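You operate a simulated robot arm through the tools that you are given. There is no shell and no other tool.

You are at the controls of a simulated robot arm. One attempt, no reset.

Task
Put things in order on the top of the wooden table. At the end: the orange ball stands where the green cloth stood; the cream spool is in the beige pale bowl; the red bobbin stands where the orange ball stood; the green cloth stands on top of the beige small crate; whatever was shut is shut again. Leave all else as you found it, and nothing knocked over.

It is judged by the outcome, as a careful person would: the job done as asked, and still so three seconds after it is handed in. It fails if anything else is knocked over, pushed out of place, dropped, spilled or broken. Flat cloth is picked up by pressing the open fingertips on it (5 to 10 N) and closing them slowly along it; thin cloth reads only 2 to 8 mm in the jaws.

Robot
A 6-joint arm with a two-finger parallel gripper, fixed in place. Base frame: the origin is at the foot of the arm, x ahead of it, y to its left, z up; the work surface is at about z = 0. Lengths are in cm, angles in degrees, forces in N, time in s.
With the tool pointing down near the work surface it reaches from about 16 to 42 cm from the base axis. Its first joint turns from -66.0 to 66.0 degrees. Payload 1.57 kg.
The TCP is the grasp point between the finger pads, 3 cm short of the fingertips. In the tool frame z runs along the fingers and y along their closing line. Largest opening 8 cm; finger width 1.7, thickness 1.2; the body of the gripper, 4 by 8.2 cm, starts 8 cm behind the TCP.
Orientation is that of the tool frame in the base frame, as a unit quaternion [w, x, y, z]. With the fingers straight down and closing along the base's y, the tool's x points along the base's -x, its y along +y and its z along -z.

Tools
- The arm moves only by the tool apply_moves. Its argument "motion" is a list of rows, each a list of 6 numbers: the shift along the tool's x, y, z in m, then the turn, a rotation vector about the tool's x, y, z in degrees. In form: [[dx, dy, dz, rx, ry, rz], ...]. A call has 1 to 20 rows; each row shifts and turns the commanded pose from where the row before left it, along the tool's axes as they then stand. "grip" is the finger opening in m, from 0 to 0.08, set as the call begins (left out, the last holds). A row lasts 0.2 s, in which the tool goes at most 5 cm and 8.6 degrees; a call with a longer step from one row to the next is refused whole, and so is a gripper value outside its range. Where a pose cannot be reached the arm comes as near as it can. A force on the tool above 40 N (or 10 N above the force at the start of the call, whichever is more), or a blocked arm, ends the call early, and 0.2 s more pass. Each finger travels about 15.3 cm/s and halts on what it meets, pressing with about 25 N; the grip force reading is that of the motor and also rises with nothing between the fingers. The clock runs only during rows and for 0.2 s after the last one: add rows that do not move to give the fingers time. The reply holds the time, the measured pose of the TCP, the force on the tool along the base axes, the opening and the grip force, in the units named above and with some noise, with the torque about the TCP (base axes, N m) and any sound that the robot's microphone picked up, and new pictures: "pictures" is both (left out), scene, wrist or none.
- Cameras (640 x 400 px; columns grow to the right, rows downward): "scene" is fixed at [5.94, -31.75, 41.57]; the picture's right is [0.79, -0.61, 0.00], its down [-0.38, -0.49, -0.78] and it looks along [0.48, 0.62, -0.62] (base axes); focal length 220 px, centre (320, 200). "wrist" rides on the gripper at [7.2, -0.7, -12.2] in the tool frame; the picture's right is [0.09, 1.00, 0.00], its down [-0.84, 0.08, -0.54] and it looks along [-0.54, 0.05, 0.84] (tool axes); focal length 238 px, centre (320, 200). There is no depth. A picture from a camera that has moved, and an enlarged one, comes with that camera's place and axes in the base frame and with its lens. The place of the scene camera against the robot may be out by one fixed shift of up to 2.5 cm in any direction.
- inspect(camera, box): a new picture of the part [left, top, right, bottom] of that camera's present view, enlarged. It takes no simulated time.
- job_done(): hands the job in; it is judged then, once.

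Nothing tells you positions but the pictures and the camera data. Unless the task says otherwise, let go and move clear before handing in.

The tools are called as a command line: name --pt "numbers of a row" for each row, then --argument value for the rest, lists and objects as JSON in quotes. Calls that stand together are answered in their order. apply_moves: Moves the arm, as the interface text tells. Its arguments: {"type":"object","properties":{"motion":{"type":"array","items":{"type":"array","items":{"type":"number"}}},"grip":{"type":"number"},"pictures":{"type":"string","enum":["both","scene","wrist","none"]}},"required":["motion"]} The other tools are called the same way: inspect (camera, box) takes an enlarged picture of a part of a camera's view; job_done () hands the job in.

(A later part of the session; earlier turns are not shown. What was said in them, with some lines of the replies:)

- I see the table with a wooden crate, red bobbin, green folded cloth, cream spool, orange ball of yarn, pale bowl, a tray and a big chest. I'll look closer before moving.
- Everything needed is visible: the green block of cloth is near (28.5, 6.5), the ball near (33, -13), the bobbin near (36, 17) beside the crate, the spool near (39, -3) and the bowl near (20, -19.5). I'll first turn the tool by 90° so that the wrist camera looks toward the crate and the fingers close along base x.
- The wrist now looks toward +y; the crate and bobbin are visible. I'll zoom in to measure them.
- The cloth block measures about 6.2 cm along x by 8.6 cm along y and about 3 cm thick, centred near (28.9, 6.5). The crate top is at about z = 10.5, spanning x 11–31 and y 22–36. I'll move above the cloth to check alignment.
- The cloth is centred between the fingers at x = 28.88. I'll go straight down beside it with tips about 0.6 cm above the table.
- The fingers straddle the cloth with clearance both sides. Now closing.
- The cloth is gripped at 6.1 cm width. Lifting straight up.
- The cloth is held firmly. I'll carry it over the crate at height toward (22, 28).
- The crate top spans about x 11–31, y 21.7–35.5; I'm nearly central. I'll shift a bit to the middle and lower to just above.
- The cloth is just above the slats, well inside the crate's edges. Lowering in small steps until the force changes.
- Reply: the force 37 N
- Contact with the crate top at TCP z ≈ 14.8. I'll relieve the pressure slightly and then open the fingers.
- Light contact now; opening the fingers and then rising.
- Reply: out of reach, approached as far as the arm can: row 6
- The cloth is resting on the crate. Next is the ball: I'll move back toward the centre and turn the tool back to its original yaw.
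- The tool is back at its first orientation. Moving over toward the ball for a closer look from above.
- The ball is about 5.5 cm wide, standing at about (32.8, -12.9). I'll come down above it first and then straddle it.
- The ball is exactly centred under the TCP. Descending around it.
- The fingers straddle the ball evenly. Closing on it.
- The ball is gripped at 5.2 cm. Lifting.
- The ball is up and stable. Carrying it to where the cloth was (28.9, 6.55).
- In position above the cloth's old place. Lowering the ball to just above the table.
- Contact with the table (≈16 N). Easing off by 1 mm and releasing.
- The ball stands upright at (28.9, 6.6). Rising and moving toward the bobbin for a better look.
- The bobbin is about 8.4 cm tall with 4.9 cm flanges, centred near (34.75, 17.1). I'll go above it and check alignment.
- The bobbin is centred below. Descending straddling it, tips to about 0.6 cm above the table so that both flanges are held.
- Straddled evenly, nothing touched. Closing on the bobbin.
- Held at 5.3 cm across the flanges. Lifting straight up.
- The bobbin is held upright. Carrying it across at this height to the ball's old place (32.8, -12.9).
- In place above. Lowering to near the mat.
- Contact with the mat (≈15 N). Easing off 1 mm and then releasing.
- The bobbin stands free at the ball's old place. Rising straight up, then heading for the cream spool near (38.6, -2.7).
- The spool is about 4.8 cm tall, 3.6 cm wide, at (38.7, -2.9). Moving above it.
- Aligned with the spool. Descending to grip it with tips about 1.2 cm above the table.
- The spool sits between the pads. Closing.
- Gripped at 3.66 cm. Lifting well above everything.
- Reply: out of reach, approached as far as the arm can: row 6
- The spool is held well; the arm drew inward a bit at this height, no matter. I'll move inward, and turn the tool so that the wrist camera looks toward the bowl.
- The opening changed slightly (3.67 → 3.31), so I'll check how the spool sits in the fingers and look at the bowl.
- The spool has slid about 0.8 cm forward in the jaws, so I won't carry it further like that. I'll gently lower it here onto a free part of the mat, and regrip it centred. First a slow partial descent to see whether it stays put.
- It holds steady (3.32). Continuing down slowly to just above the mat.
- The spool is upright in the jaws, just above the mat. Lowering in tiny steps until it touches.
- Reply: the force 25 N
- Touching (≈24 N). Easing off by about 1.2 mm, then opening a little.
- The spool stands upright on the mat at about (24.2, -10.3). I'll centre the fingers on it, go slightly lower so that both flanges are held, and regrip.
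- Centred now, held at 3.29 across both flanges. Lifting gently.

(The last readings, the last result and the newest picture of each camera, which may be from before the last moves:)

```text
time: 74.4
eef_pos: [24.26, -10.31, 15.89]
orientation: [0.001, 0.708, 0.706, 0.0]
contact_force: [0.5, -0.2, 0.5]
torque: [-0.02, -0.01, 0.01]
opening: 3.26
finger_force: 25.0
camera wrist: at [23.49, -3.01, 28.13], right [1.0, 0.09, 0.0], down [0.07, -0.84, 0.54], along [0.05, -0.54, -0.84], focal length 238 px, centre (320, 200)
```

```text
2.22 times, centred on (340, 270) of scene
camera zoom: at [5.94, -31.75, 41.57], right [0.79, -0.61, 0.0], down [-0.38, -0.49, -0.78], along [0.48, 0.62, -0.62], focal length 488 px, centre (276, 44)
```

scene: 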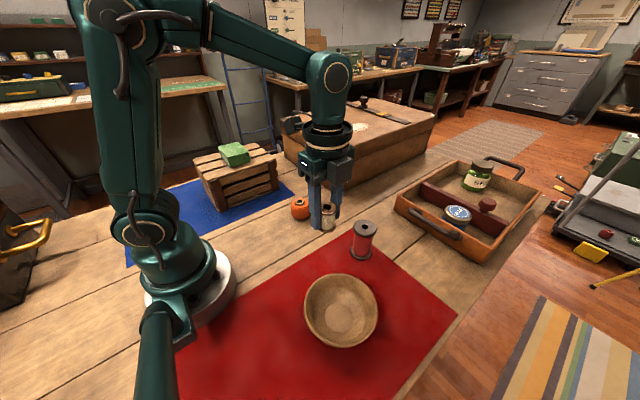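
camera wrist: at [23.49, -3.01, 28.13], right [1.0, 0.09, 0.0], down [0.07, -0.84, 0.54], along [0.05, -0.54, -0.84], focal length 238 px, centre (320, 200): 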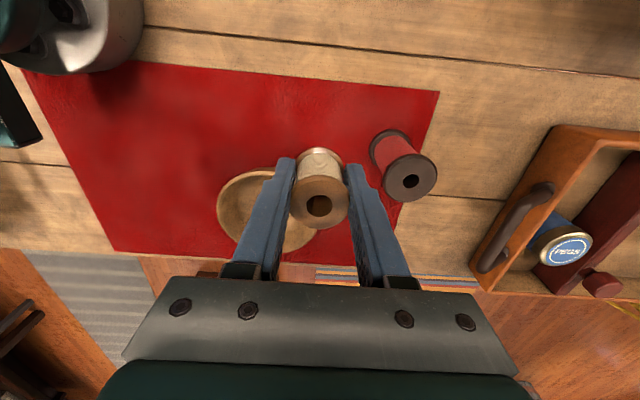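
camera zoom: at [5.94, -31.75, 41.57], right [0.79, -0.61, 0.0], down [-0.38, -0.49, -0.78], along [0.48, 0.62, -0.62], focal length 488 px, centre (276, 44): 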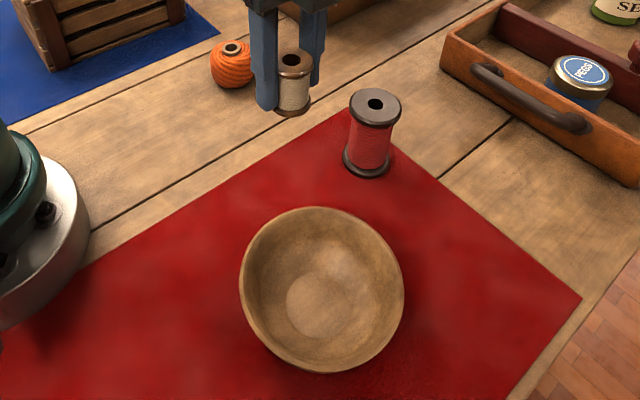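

The spool is stable. To measure the bowl unobstructed I'll shift slightly in +x and look past the fingers.

apply_moves --pt "-0.001 0.003 0 0 0 0" --pt "-0.002 0.006 0 0 0 0" --pt "-0.002 0.008 0 0 0 0" --pt "-0.002 0.008 0 0 0 0" --pt "-0.002 0.008 0 0 0 0" --pt "-0.002 0.006 0 0 0 0" --pt "-0.001 0.003 0 0 0 0" --pt "0 0 0 0 0 0" --pictures "wrist"

inspect --camera "wrist" --box '[130, 120, 330, 280]'

```text
time: 76.2
eef_pos: [28.4, -11.56, 15.86]
orientation: [0.0, 0.708, 0.706, 0.001]
contact_force: [-0.1, -0.1, -0.2]
torque: [0.01, 0.01, -0.01]
opening: 3.25
finger_force: 25.3
camera wrist: at [27.67, -4.22, 28.14], right [1.0, 0.09, 0.0], down [0.07, -0.84, 0.54], along [0.05, -0.54, -0.84], focal length 238 px, centre (320, 200)
```

wrist: 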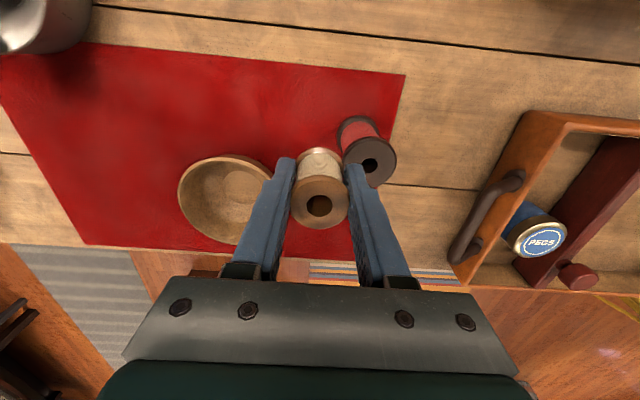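

```text
2.50 times, centred on (230, 200) of wrist
camera zoom: at [27.67, -4.22, 28.14], right [1.0, 0.09, 0.0], down [0.07, -0.84, 0.54], along [0.05, -0.54, -0.84], focal length 596 px, centre (545, 200)
```

zoom: 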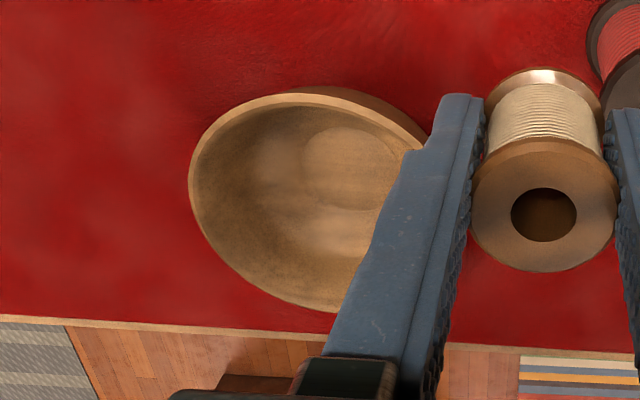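

The bowl's centre works out at about (18.65, -20.9), radius about 6.1 cm. I'll carry the spool there slowly at this height.

apply_moves --pt "-0.0035 -0.0036 0 0 0 0" --pt "-0.0069 -0.0072 0 0 0 0" --pt "-0.0104 -0.0108 0 0 0 0" --pt "-0.0104 -0.0108 0 0 0 0" --pt "-0.0104 -0.0108 0 0 0 0" --pt "-0.0104 -0.0108 0 0 0 0" --pt "-0.0104 -0.0108 0 0 0 0" --pt "-0.0104 -0.0108 0 0 0 0" --pt "-0.0104 -0.0108 0 0 0 0" --pt "-0.0069 -0.0072 0 0 0 0" --pt "-0.0034 -0.0039 0 0 0 0" --pt "0 0 0 0 0 0" --pictures "both"

inspect --camera "scene" --box '[270, 180, 410, 360]'

inspect --camera "wrist" --box '[220, 80, 420, 260]'

```text
time: 78.8
eef_pos: [18.65, -20.85, 16.0]
orientation: [0.001, 0.708, 0.706, 0.001]
contact_force: [0.0, 0.6, 0.5]
torque: [-0.05, -0.03, 0.02]
opening: 3.27
finger_force: 25.2
camera wrist: at [17.88, -13.6, 28.1], right [1.0, 0.09, 0.0], down [0.07, -0.84, 0.54], along [0.05, -0.54, -0.84], focal length 238 px, centre (320, 200)
```

scene: 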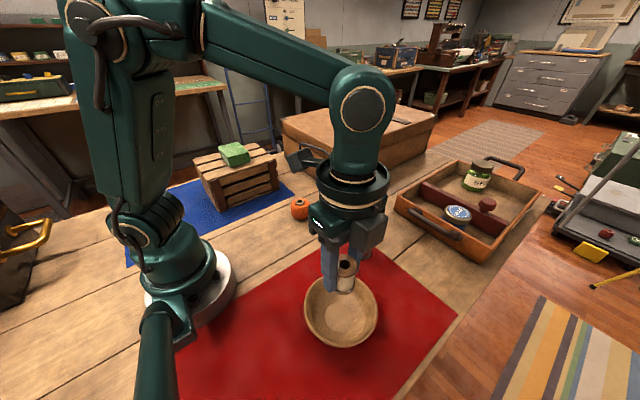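
wrist: 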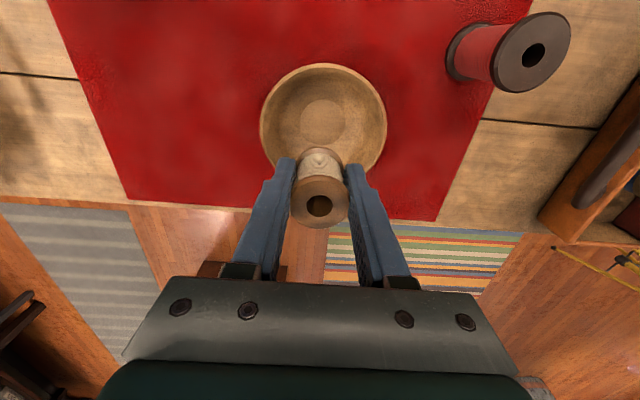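

```text
2.22 times, centred on (340, 270) of scene
camera zoom: at [5.94, -31.76, 41.57], right [0.79, -0.61, 0.0], down [-0.38, -0.49, -0.78], along [0.48, 0.62, -0.62], focal length 488 px, centre (276, 44)
```

zoom: 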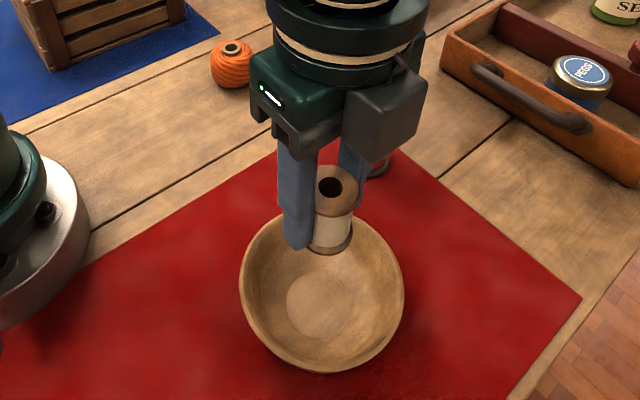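

```text
2.22 times, centred on (320, 170) of wrist
camera zoom: at [17.88, -13.6, 28.1], right [1.0, 0.09, 0.0], down [0.07, -0.84, 0.54], along [0.05, -0.54, -0.84], focal length 530 px, centre (320, 267)
```

zoom: 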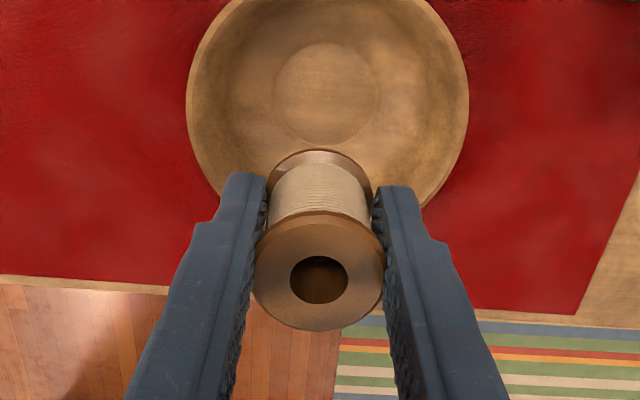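

The spool is almost exactly over the bowl's floor (centre about (18.85, -20.7)). A small correction, then a slow descent into the bowl.

apply_moves --pt "0.0012 0.002 0.002 0 0 0" --pt "0 0 0.004 0 0 0" --pt "0 0 0.007 0 0 0" --pt "0 0 0.01 0 0 0" --pt "0 0 0.012 0 0 0" --pt "0 0 0.012 0 0 0" --pt "0 0 0.012 0 0 0" --pt "0 0 0.012 0 0 0" --pt "0 0 0.01 0 0 0" --pt "0 0 0.007 0 0 0" --pt "0 0 0.005 0 0 0" --pt "0 0 0.003 0 0 0" --pt "0 0 0.002 0 0 0" --pt "0 0 0 0 0 0" --pictures "both"

inspect --camera "wrist" --box '[220, 80, 420, 260]'

inspect --camera "scene" --box '[270, 220, 410, 360]'

```text
time: 81.8
eef_pos: [18.72, -20.72, 6.18]
orientation: [0.001, 0.708, 0.706, 0.001]
contact_force: [-0.2, 0.2, 0.8]
torque: [0.02, 0.0, 0.02]
opening: 3.26
finger_force: 25.0
camera wrist: at [18.13, -13.43, 18.29], right [1.0, 0.09, 0.0], down [0.07, -0.84, 0.54], along [0.05, -0.54, -0.84], focal length 238 px, centre (320, 200)
```

scene: 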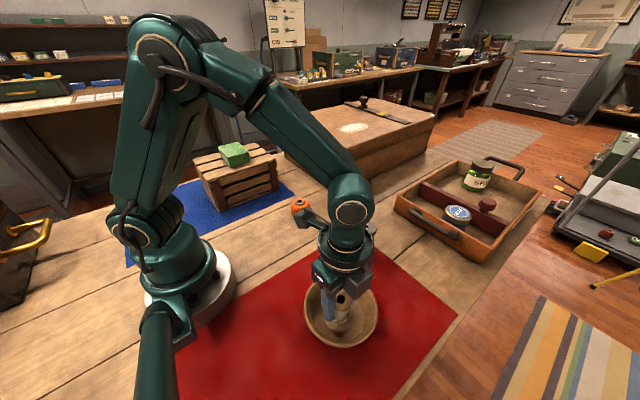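
wrist: 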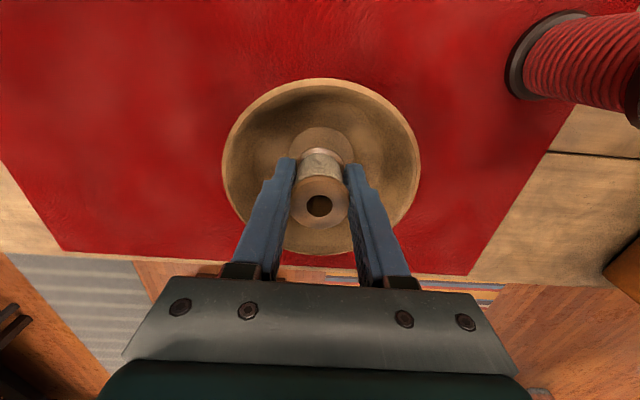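

```text
2.22 times, centred on (320, 170) of wrist
camera zoom: at [18.13, -13.43, 18.29], right [1.0, 0.09, 0.0], down [0.07, -0.84, 0.54], along [0.05, -0.54, -0.84], focal length 530 px, centre (320, 267)
```

zoom: 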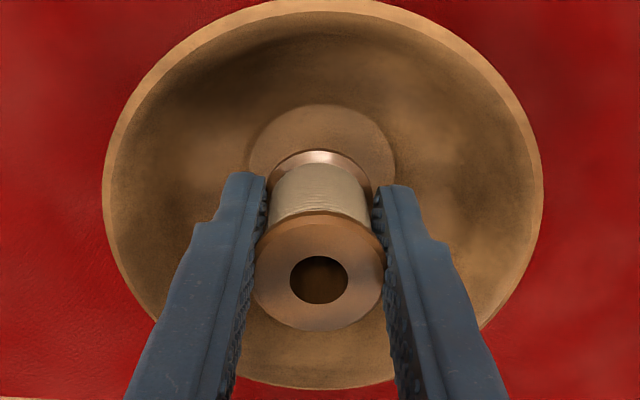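

```text
2.86 times, centred on (340, 290) of scene
camera zoom: at [5.94, -31.75, 41.57], right [0.79, -0.61, 0.0], down [-0.38, -0.49, -0.78], along [0.48, 0.62, -0.62], focal length 627 px, centre (263, -57)
```

zoom: 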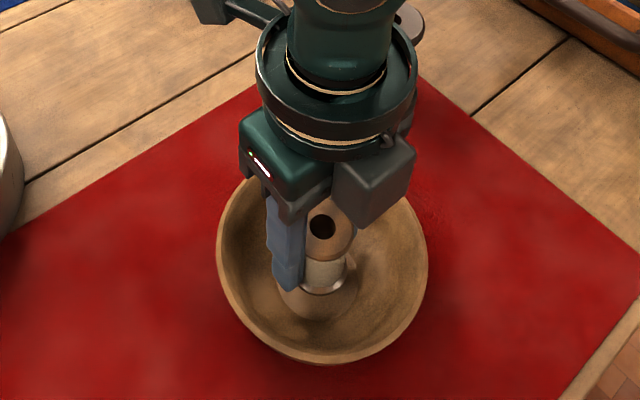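

The spool is well inside the bowl, above the flat floor. Lowering in small steps.

apply_moves --pt "0 0 0.002 0 0 0" --pt "0 0 0.003 0 0 0" --pt "0 0 0.003 0 0 0" --pt "0 0 0.002 0 0 0" --pt "0 0 0 0 0 0" --pictures "none"

```text
time: 83.0
eef_pos: [18.93, -20.63, 5.03]
orientation: [0.0, 0.708, 0.707, 0.0]
contact_force: [-0.3, -0.5, -0.6]
torque: [0.01, 0.01, -0.02]
opening: 3.28
finger_force: 24.3
```

apply_moves --pt "0 0 0.001 0 0 0" --pt "0 0 0.001 0 0 0" --pt "0 0 0 0 0 0" --pictures "none"

```text
time: 83.8
eef_pos: [18.9, -20.64, 4.86]
orientation: [0.001, 0.707, 0.707, 0.0]
contact_force: [-0.8, 0.8, -0.7]
torque: [0.04, -0.02, -0.04]
opening: 3.24
finger_force: 25.1
```

apply_moves --pt "0 0 0.001 0 0 0" --pt "0 0 0.001 0 0 0" --pt "0 0 0 0 0 0" --pictures "none"

```text
time: 84.6
eef_pos: [18.88, -20.71, 4.67]
orientation: [0.001, 0.708, 0.706, 0.001]
contact_force: [0.6, -0.3, 0.9]
torque: [0.01, -0.01, -0.02]
opening: 3.24
finger_force: 24.8
```

apply_moves --pt "0 0 0.001 0 0 0" --pt "0 0 0.0005 0 0 0" --pt "0 0 0 0 0 0" --pictures "wrist"

inspect --camera "wrist" --box '[220, 80, 420, 260]'

```text
time: 85.4
eef_pos: [19.0, -20.84, 4.59]
orientation: [0.0, 0.707, 0.707, 0.0]
contact_force: [0.5, 0.3, 0.1]
torque: [0.02, -0.02, 0.0]
opening: 3.28
finger_force: 24.6
camera wrist: at [18.12, -13.46, 16.74], right [1.0, 0.09, 0.0], down [0.07, -0.84, 0.54], along [0.05, -0.54, -0.84], focal length 238 px, centre (320, 200)
```

wrist: 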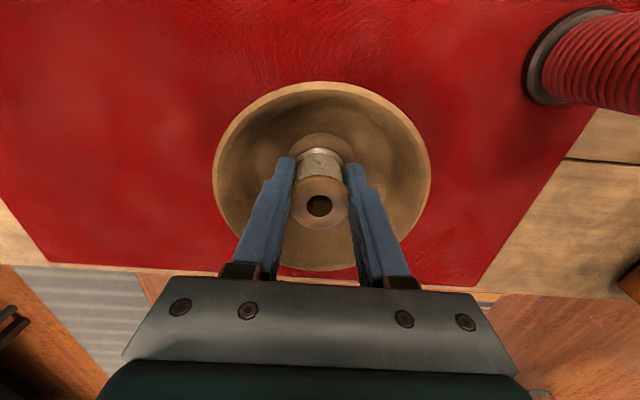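

```text
2.22 times, centred on (320, 170) of wrist
camera zoom: at [18.12, -13.46, 16.74], right [1.0, 0.09, 0.0], down [0.07, -0.84, 0.54], along [0.05, -0.54, -0.84], focal length 530 px, centre (320, 267)
```

zoom: 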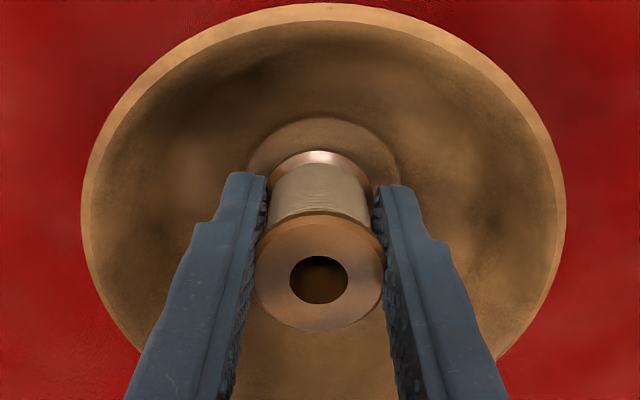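

apply_moves --pt "0 0 0.001 0 0 0" --pt "0 0 0.0005 0 0 0" --pt "0 0 0 0 0 0" --pictures "none"

```text
time: 86.2
eef_pos: [18.77, -20.73, 4.44]
orientation: [0.001, 0.707, 0.707, 0.0]
contact_force: [-1.6, 0.8, 7.3]
torque: [0.06, -0.04, 0.01]
opening: 3.25
finger_force: 24.3
```

Contact (≈7 N) at the expected height. Easing 0.4 mm and opening only slightly within the bowl.

apply_moves --pt "0 0 -0.0004 0 0 0" --pt "0 0 0 0 0 0" --grip 0.034 --pictures "none"

apply_moves --pt "0 0 0 0 0 0" --pt "0 0 0 0 0 0" --grip 0.04 --pictures "both"

inspect --camera "wrist" --box '[220, 80, 420, 260]'

```text
time: 86.8
eef_pos: [18.84, -20.72, 4.41]
orientation: [0.0, 0.708, 0.706, 0.001]
contact_force: [0.8, -0.8, 0.2]
torque: [0.0, 0.01, 0.03]
opening: 3.43
finger_force: 0.0
```

```text
time: 87.4
eef_pos: [18.91, -20.72, 4.46]
orientation: [0.0, 0.708, 0.706, 0.001]
contact_force: [0.8, -0.2, -0.2]
torque: [-0.02, 0.0, 0.02]
opening: 3.98
finger_force: 0.1
camera wrist: at [18.13, -13.43, 16.62], right [1.0, 0.09, 0.0], down [0.07, -0.84, 0.54], along [0.05, -0.54, -0.84], focal length 238 px, centre (320, 200)
```

scene: 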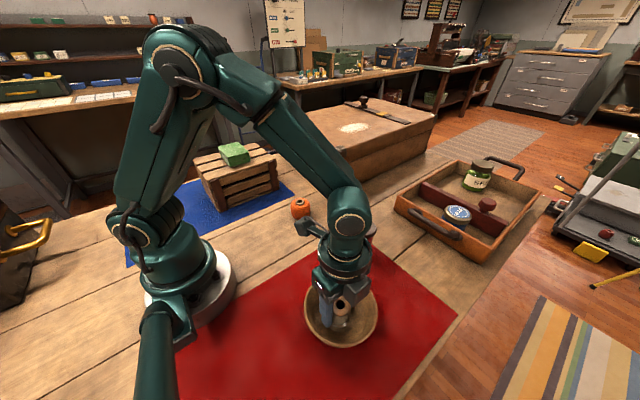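
wrist: 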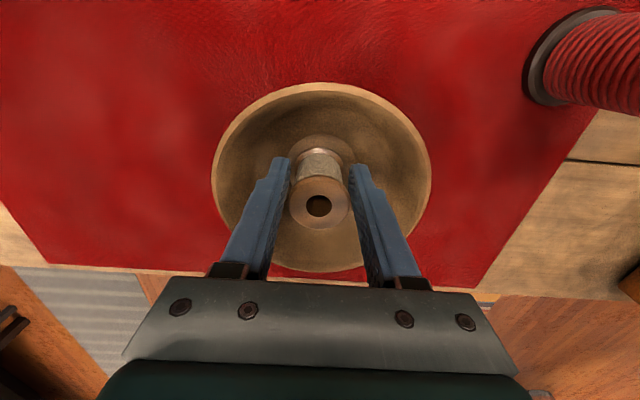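

```text
2.22 times, centred on (320, 170) of wrist
camera zoom: at [18.13, -13.43, 16.62], right [1.0, 0.09, 0.0], down [0.07, -0.84, 0.54], along [0.05, -0.54, -0.84], focal length 530 px, centre (320, 267)
```

zoom: 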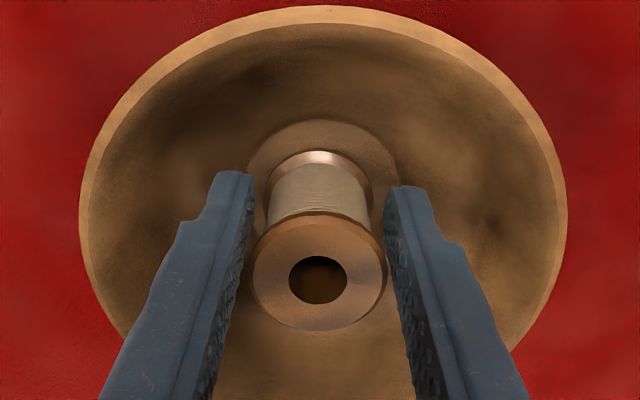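

The spool stands in the bowl on its own. Rising straight up slowly, then clear.

apply_moves --pt "0 0 -0.003 0 0 0" --pt "0 0 -0.006 0 0 0" --pt "0 0 -0.01 0 0 0" --pt "0 0 -0.015 0 0 0" --pt "0 0 -0.02 0 0 0" --pt "0 0 -0.025 0 0 0" --pt "0 0 -0.03 0 0 0" --pt "0 0 -0.02 0 0 0" --pt "0 0 0 0 0 0" --pictures "both"

```text
time: 89.4
eef_pos: [18.88, -20.81, 17.4]
orientation: [0.002, 0.708, 0.707, 0.001]
contact_force: [0.0, 0.0, -0.6]
torque: [0.02, 0.01, -0.02]
opening: 4.0
finger_force: 0.0
camera wrist: at [18.12, -13.5, 29.55], right [1.0, 0.09, 0.0], down [0.07, -0.84, 0.54], along [0.05, -0.54, -0.84], focal length 238 px, centre (320, 200)
```

scene: 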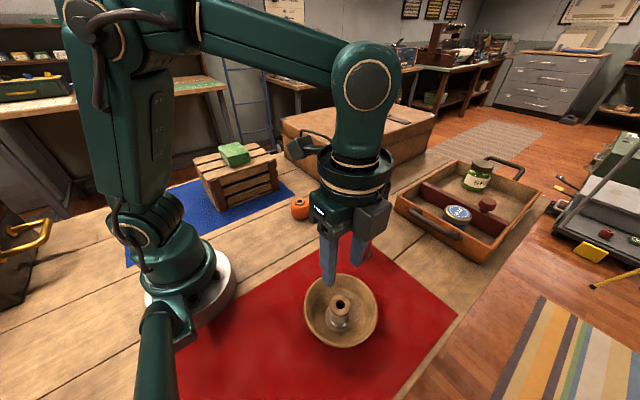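
wrist: 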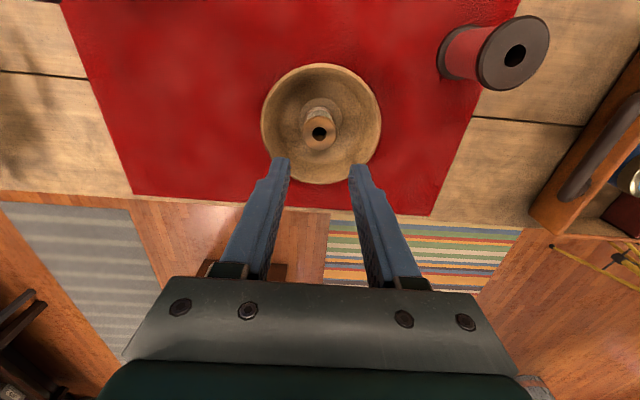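

The spool stays standing in the bowl. Moving the arm clear to get an unobstructed final view.

apply_moves --pt "0.01 0.003 -0.02 0 0 0" --pt "0.025 0.007 -0.02 0 0 0" --pt "0.03 0.008 -0.01 0 0 0" --pt "0.03 0.008 0 0 0 0" --pt "0.03 0.008 0 0 0 0" --pt "0.03 0.008 0 0 0 0" --pt "0.025 0.006 0 0 0 0" --pt "0.01 0.003 0 0 0 0" --pt "0 0 0 0 0 0" --pictures "both"

inspect --camera "scene" --box '[280, 170, 420, 360]'

inspect --camera "scene" --box '[170, 120, 340, 240]'

```text
time: 91.4
eef_pos: [23.99, -1.72, 22.32]
orientation: [0.0, 0.708, 0.706, 0.001]
contact_force: [0.3, -0.4, -0.3]
torque: [0.01, 0.03, 0.04]
opening: 3.99
finger_force: 0.0
camera wrist: at [23.26, 5.53, 34.53], right [1.0, 0.09, 0.0], down [0.07, -0.84, 0.54], along [0.05, -0.54, -0.84], focal length 238 px, centre (320, 200)
```

scene: 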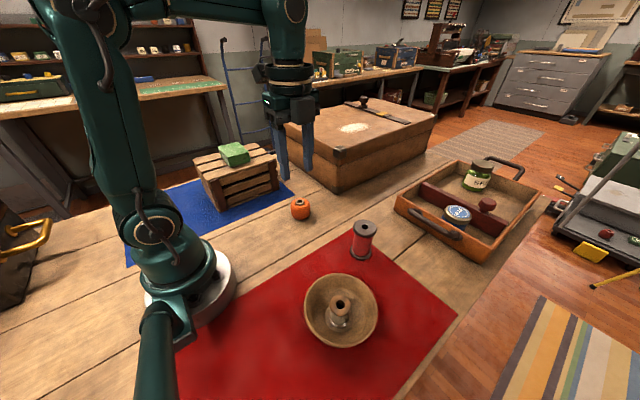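
wrist: 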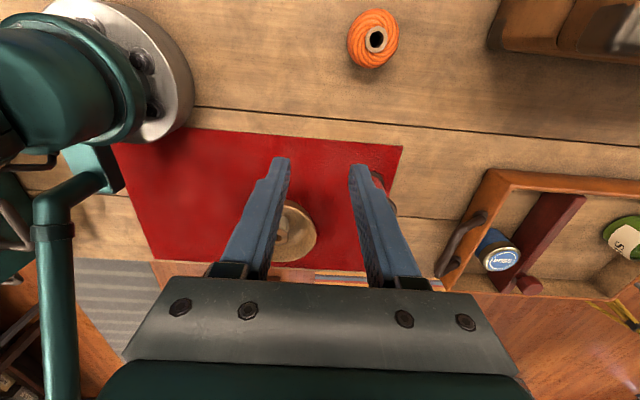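

```text
2.11 times, centred on (350, 265) of scene
camera zoom: at [5.94, -31.75, 41.57], right [0.79, -0.61, 0.0], down [-0.38, -0.49, -0.78], along [0.48, 0.62, -0.62], focal length 462 px, centre (257, 63)
```

zoom: 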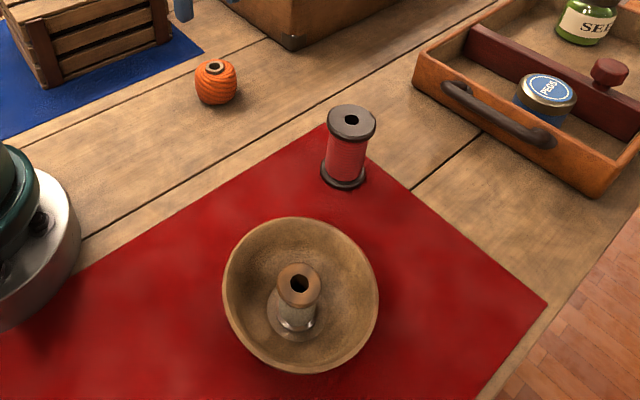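

```text
3.33 times, centred on (255, 180) of scene
camera zoom: at [5.94, -31.75, 41.57], right [0.79, -0.61, 0.0], down [-0.38, -0.49, -0.78], along [0.48, 0.62, -0.62], focal length 732 px, centre (537, 267)
```

zoom: 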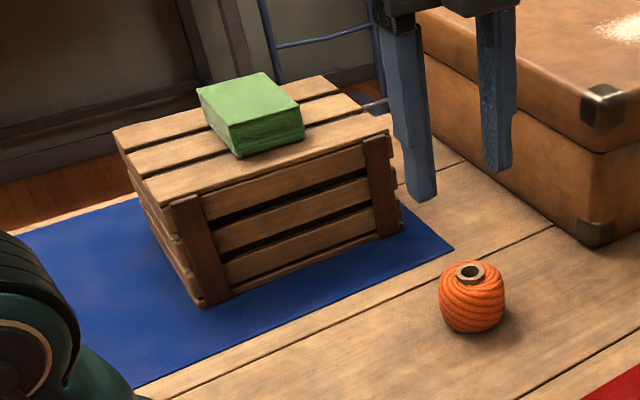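

Final check: the ball stands where the cloth was, and the cloth lies on the crate. The bobbin stands where the ball was, and the spool stands in the bowl. The bowl, crate, chest and tray haven't moved, the chest is still shut, and the arm is clear, so I'm handing the job in.

job_done

```text
The job is handed in.
```

I've handed the job in. In the last pictures everything was where you asked, though the result hasn't been reported back to me:

- **Orange ball:** it stands upright where the green cloth was.
- **Cream spool:** it stands upright in the pale bowl.
- **Red bobbin:** it stands upright where the orange ball was.
- **Green cloth:** it lies on top of the small crate, well inside the edges.
- **Everything else:** the bowl and crate line up with their starting positions in the pictures. The tray and chest look undisturbed. I opened nothing, and the chest is still shut.

While I was carrying the spool, it shifted slightly in the gripper. I set it down briefly on a free part of the red mat and gripped it again before placing it in the bowl. Nothing was dropped or knocked over.
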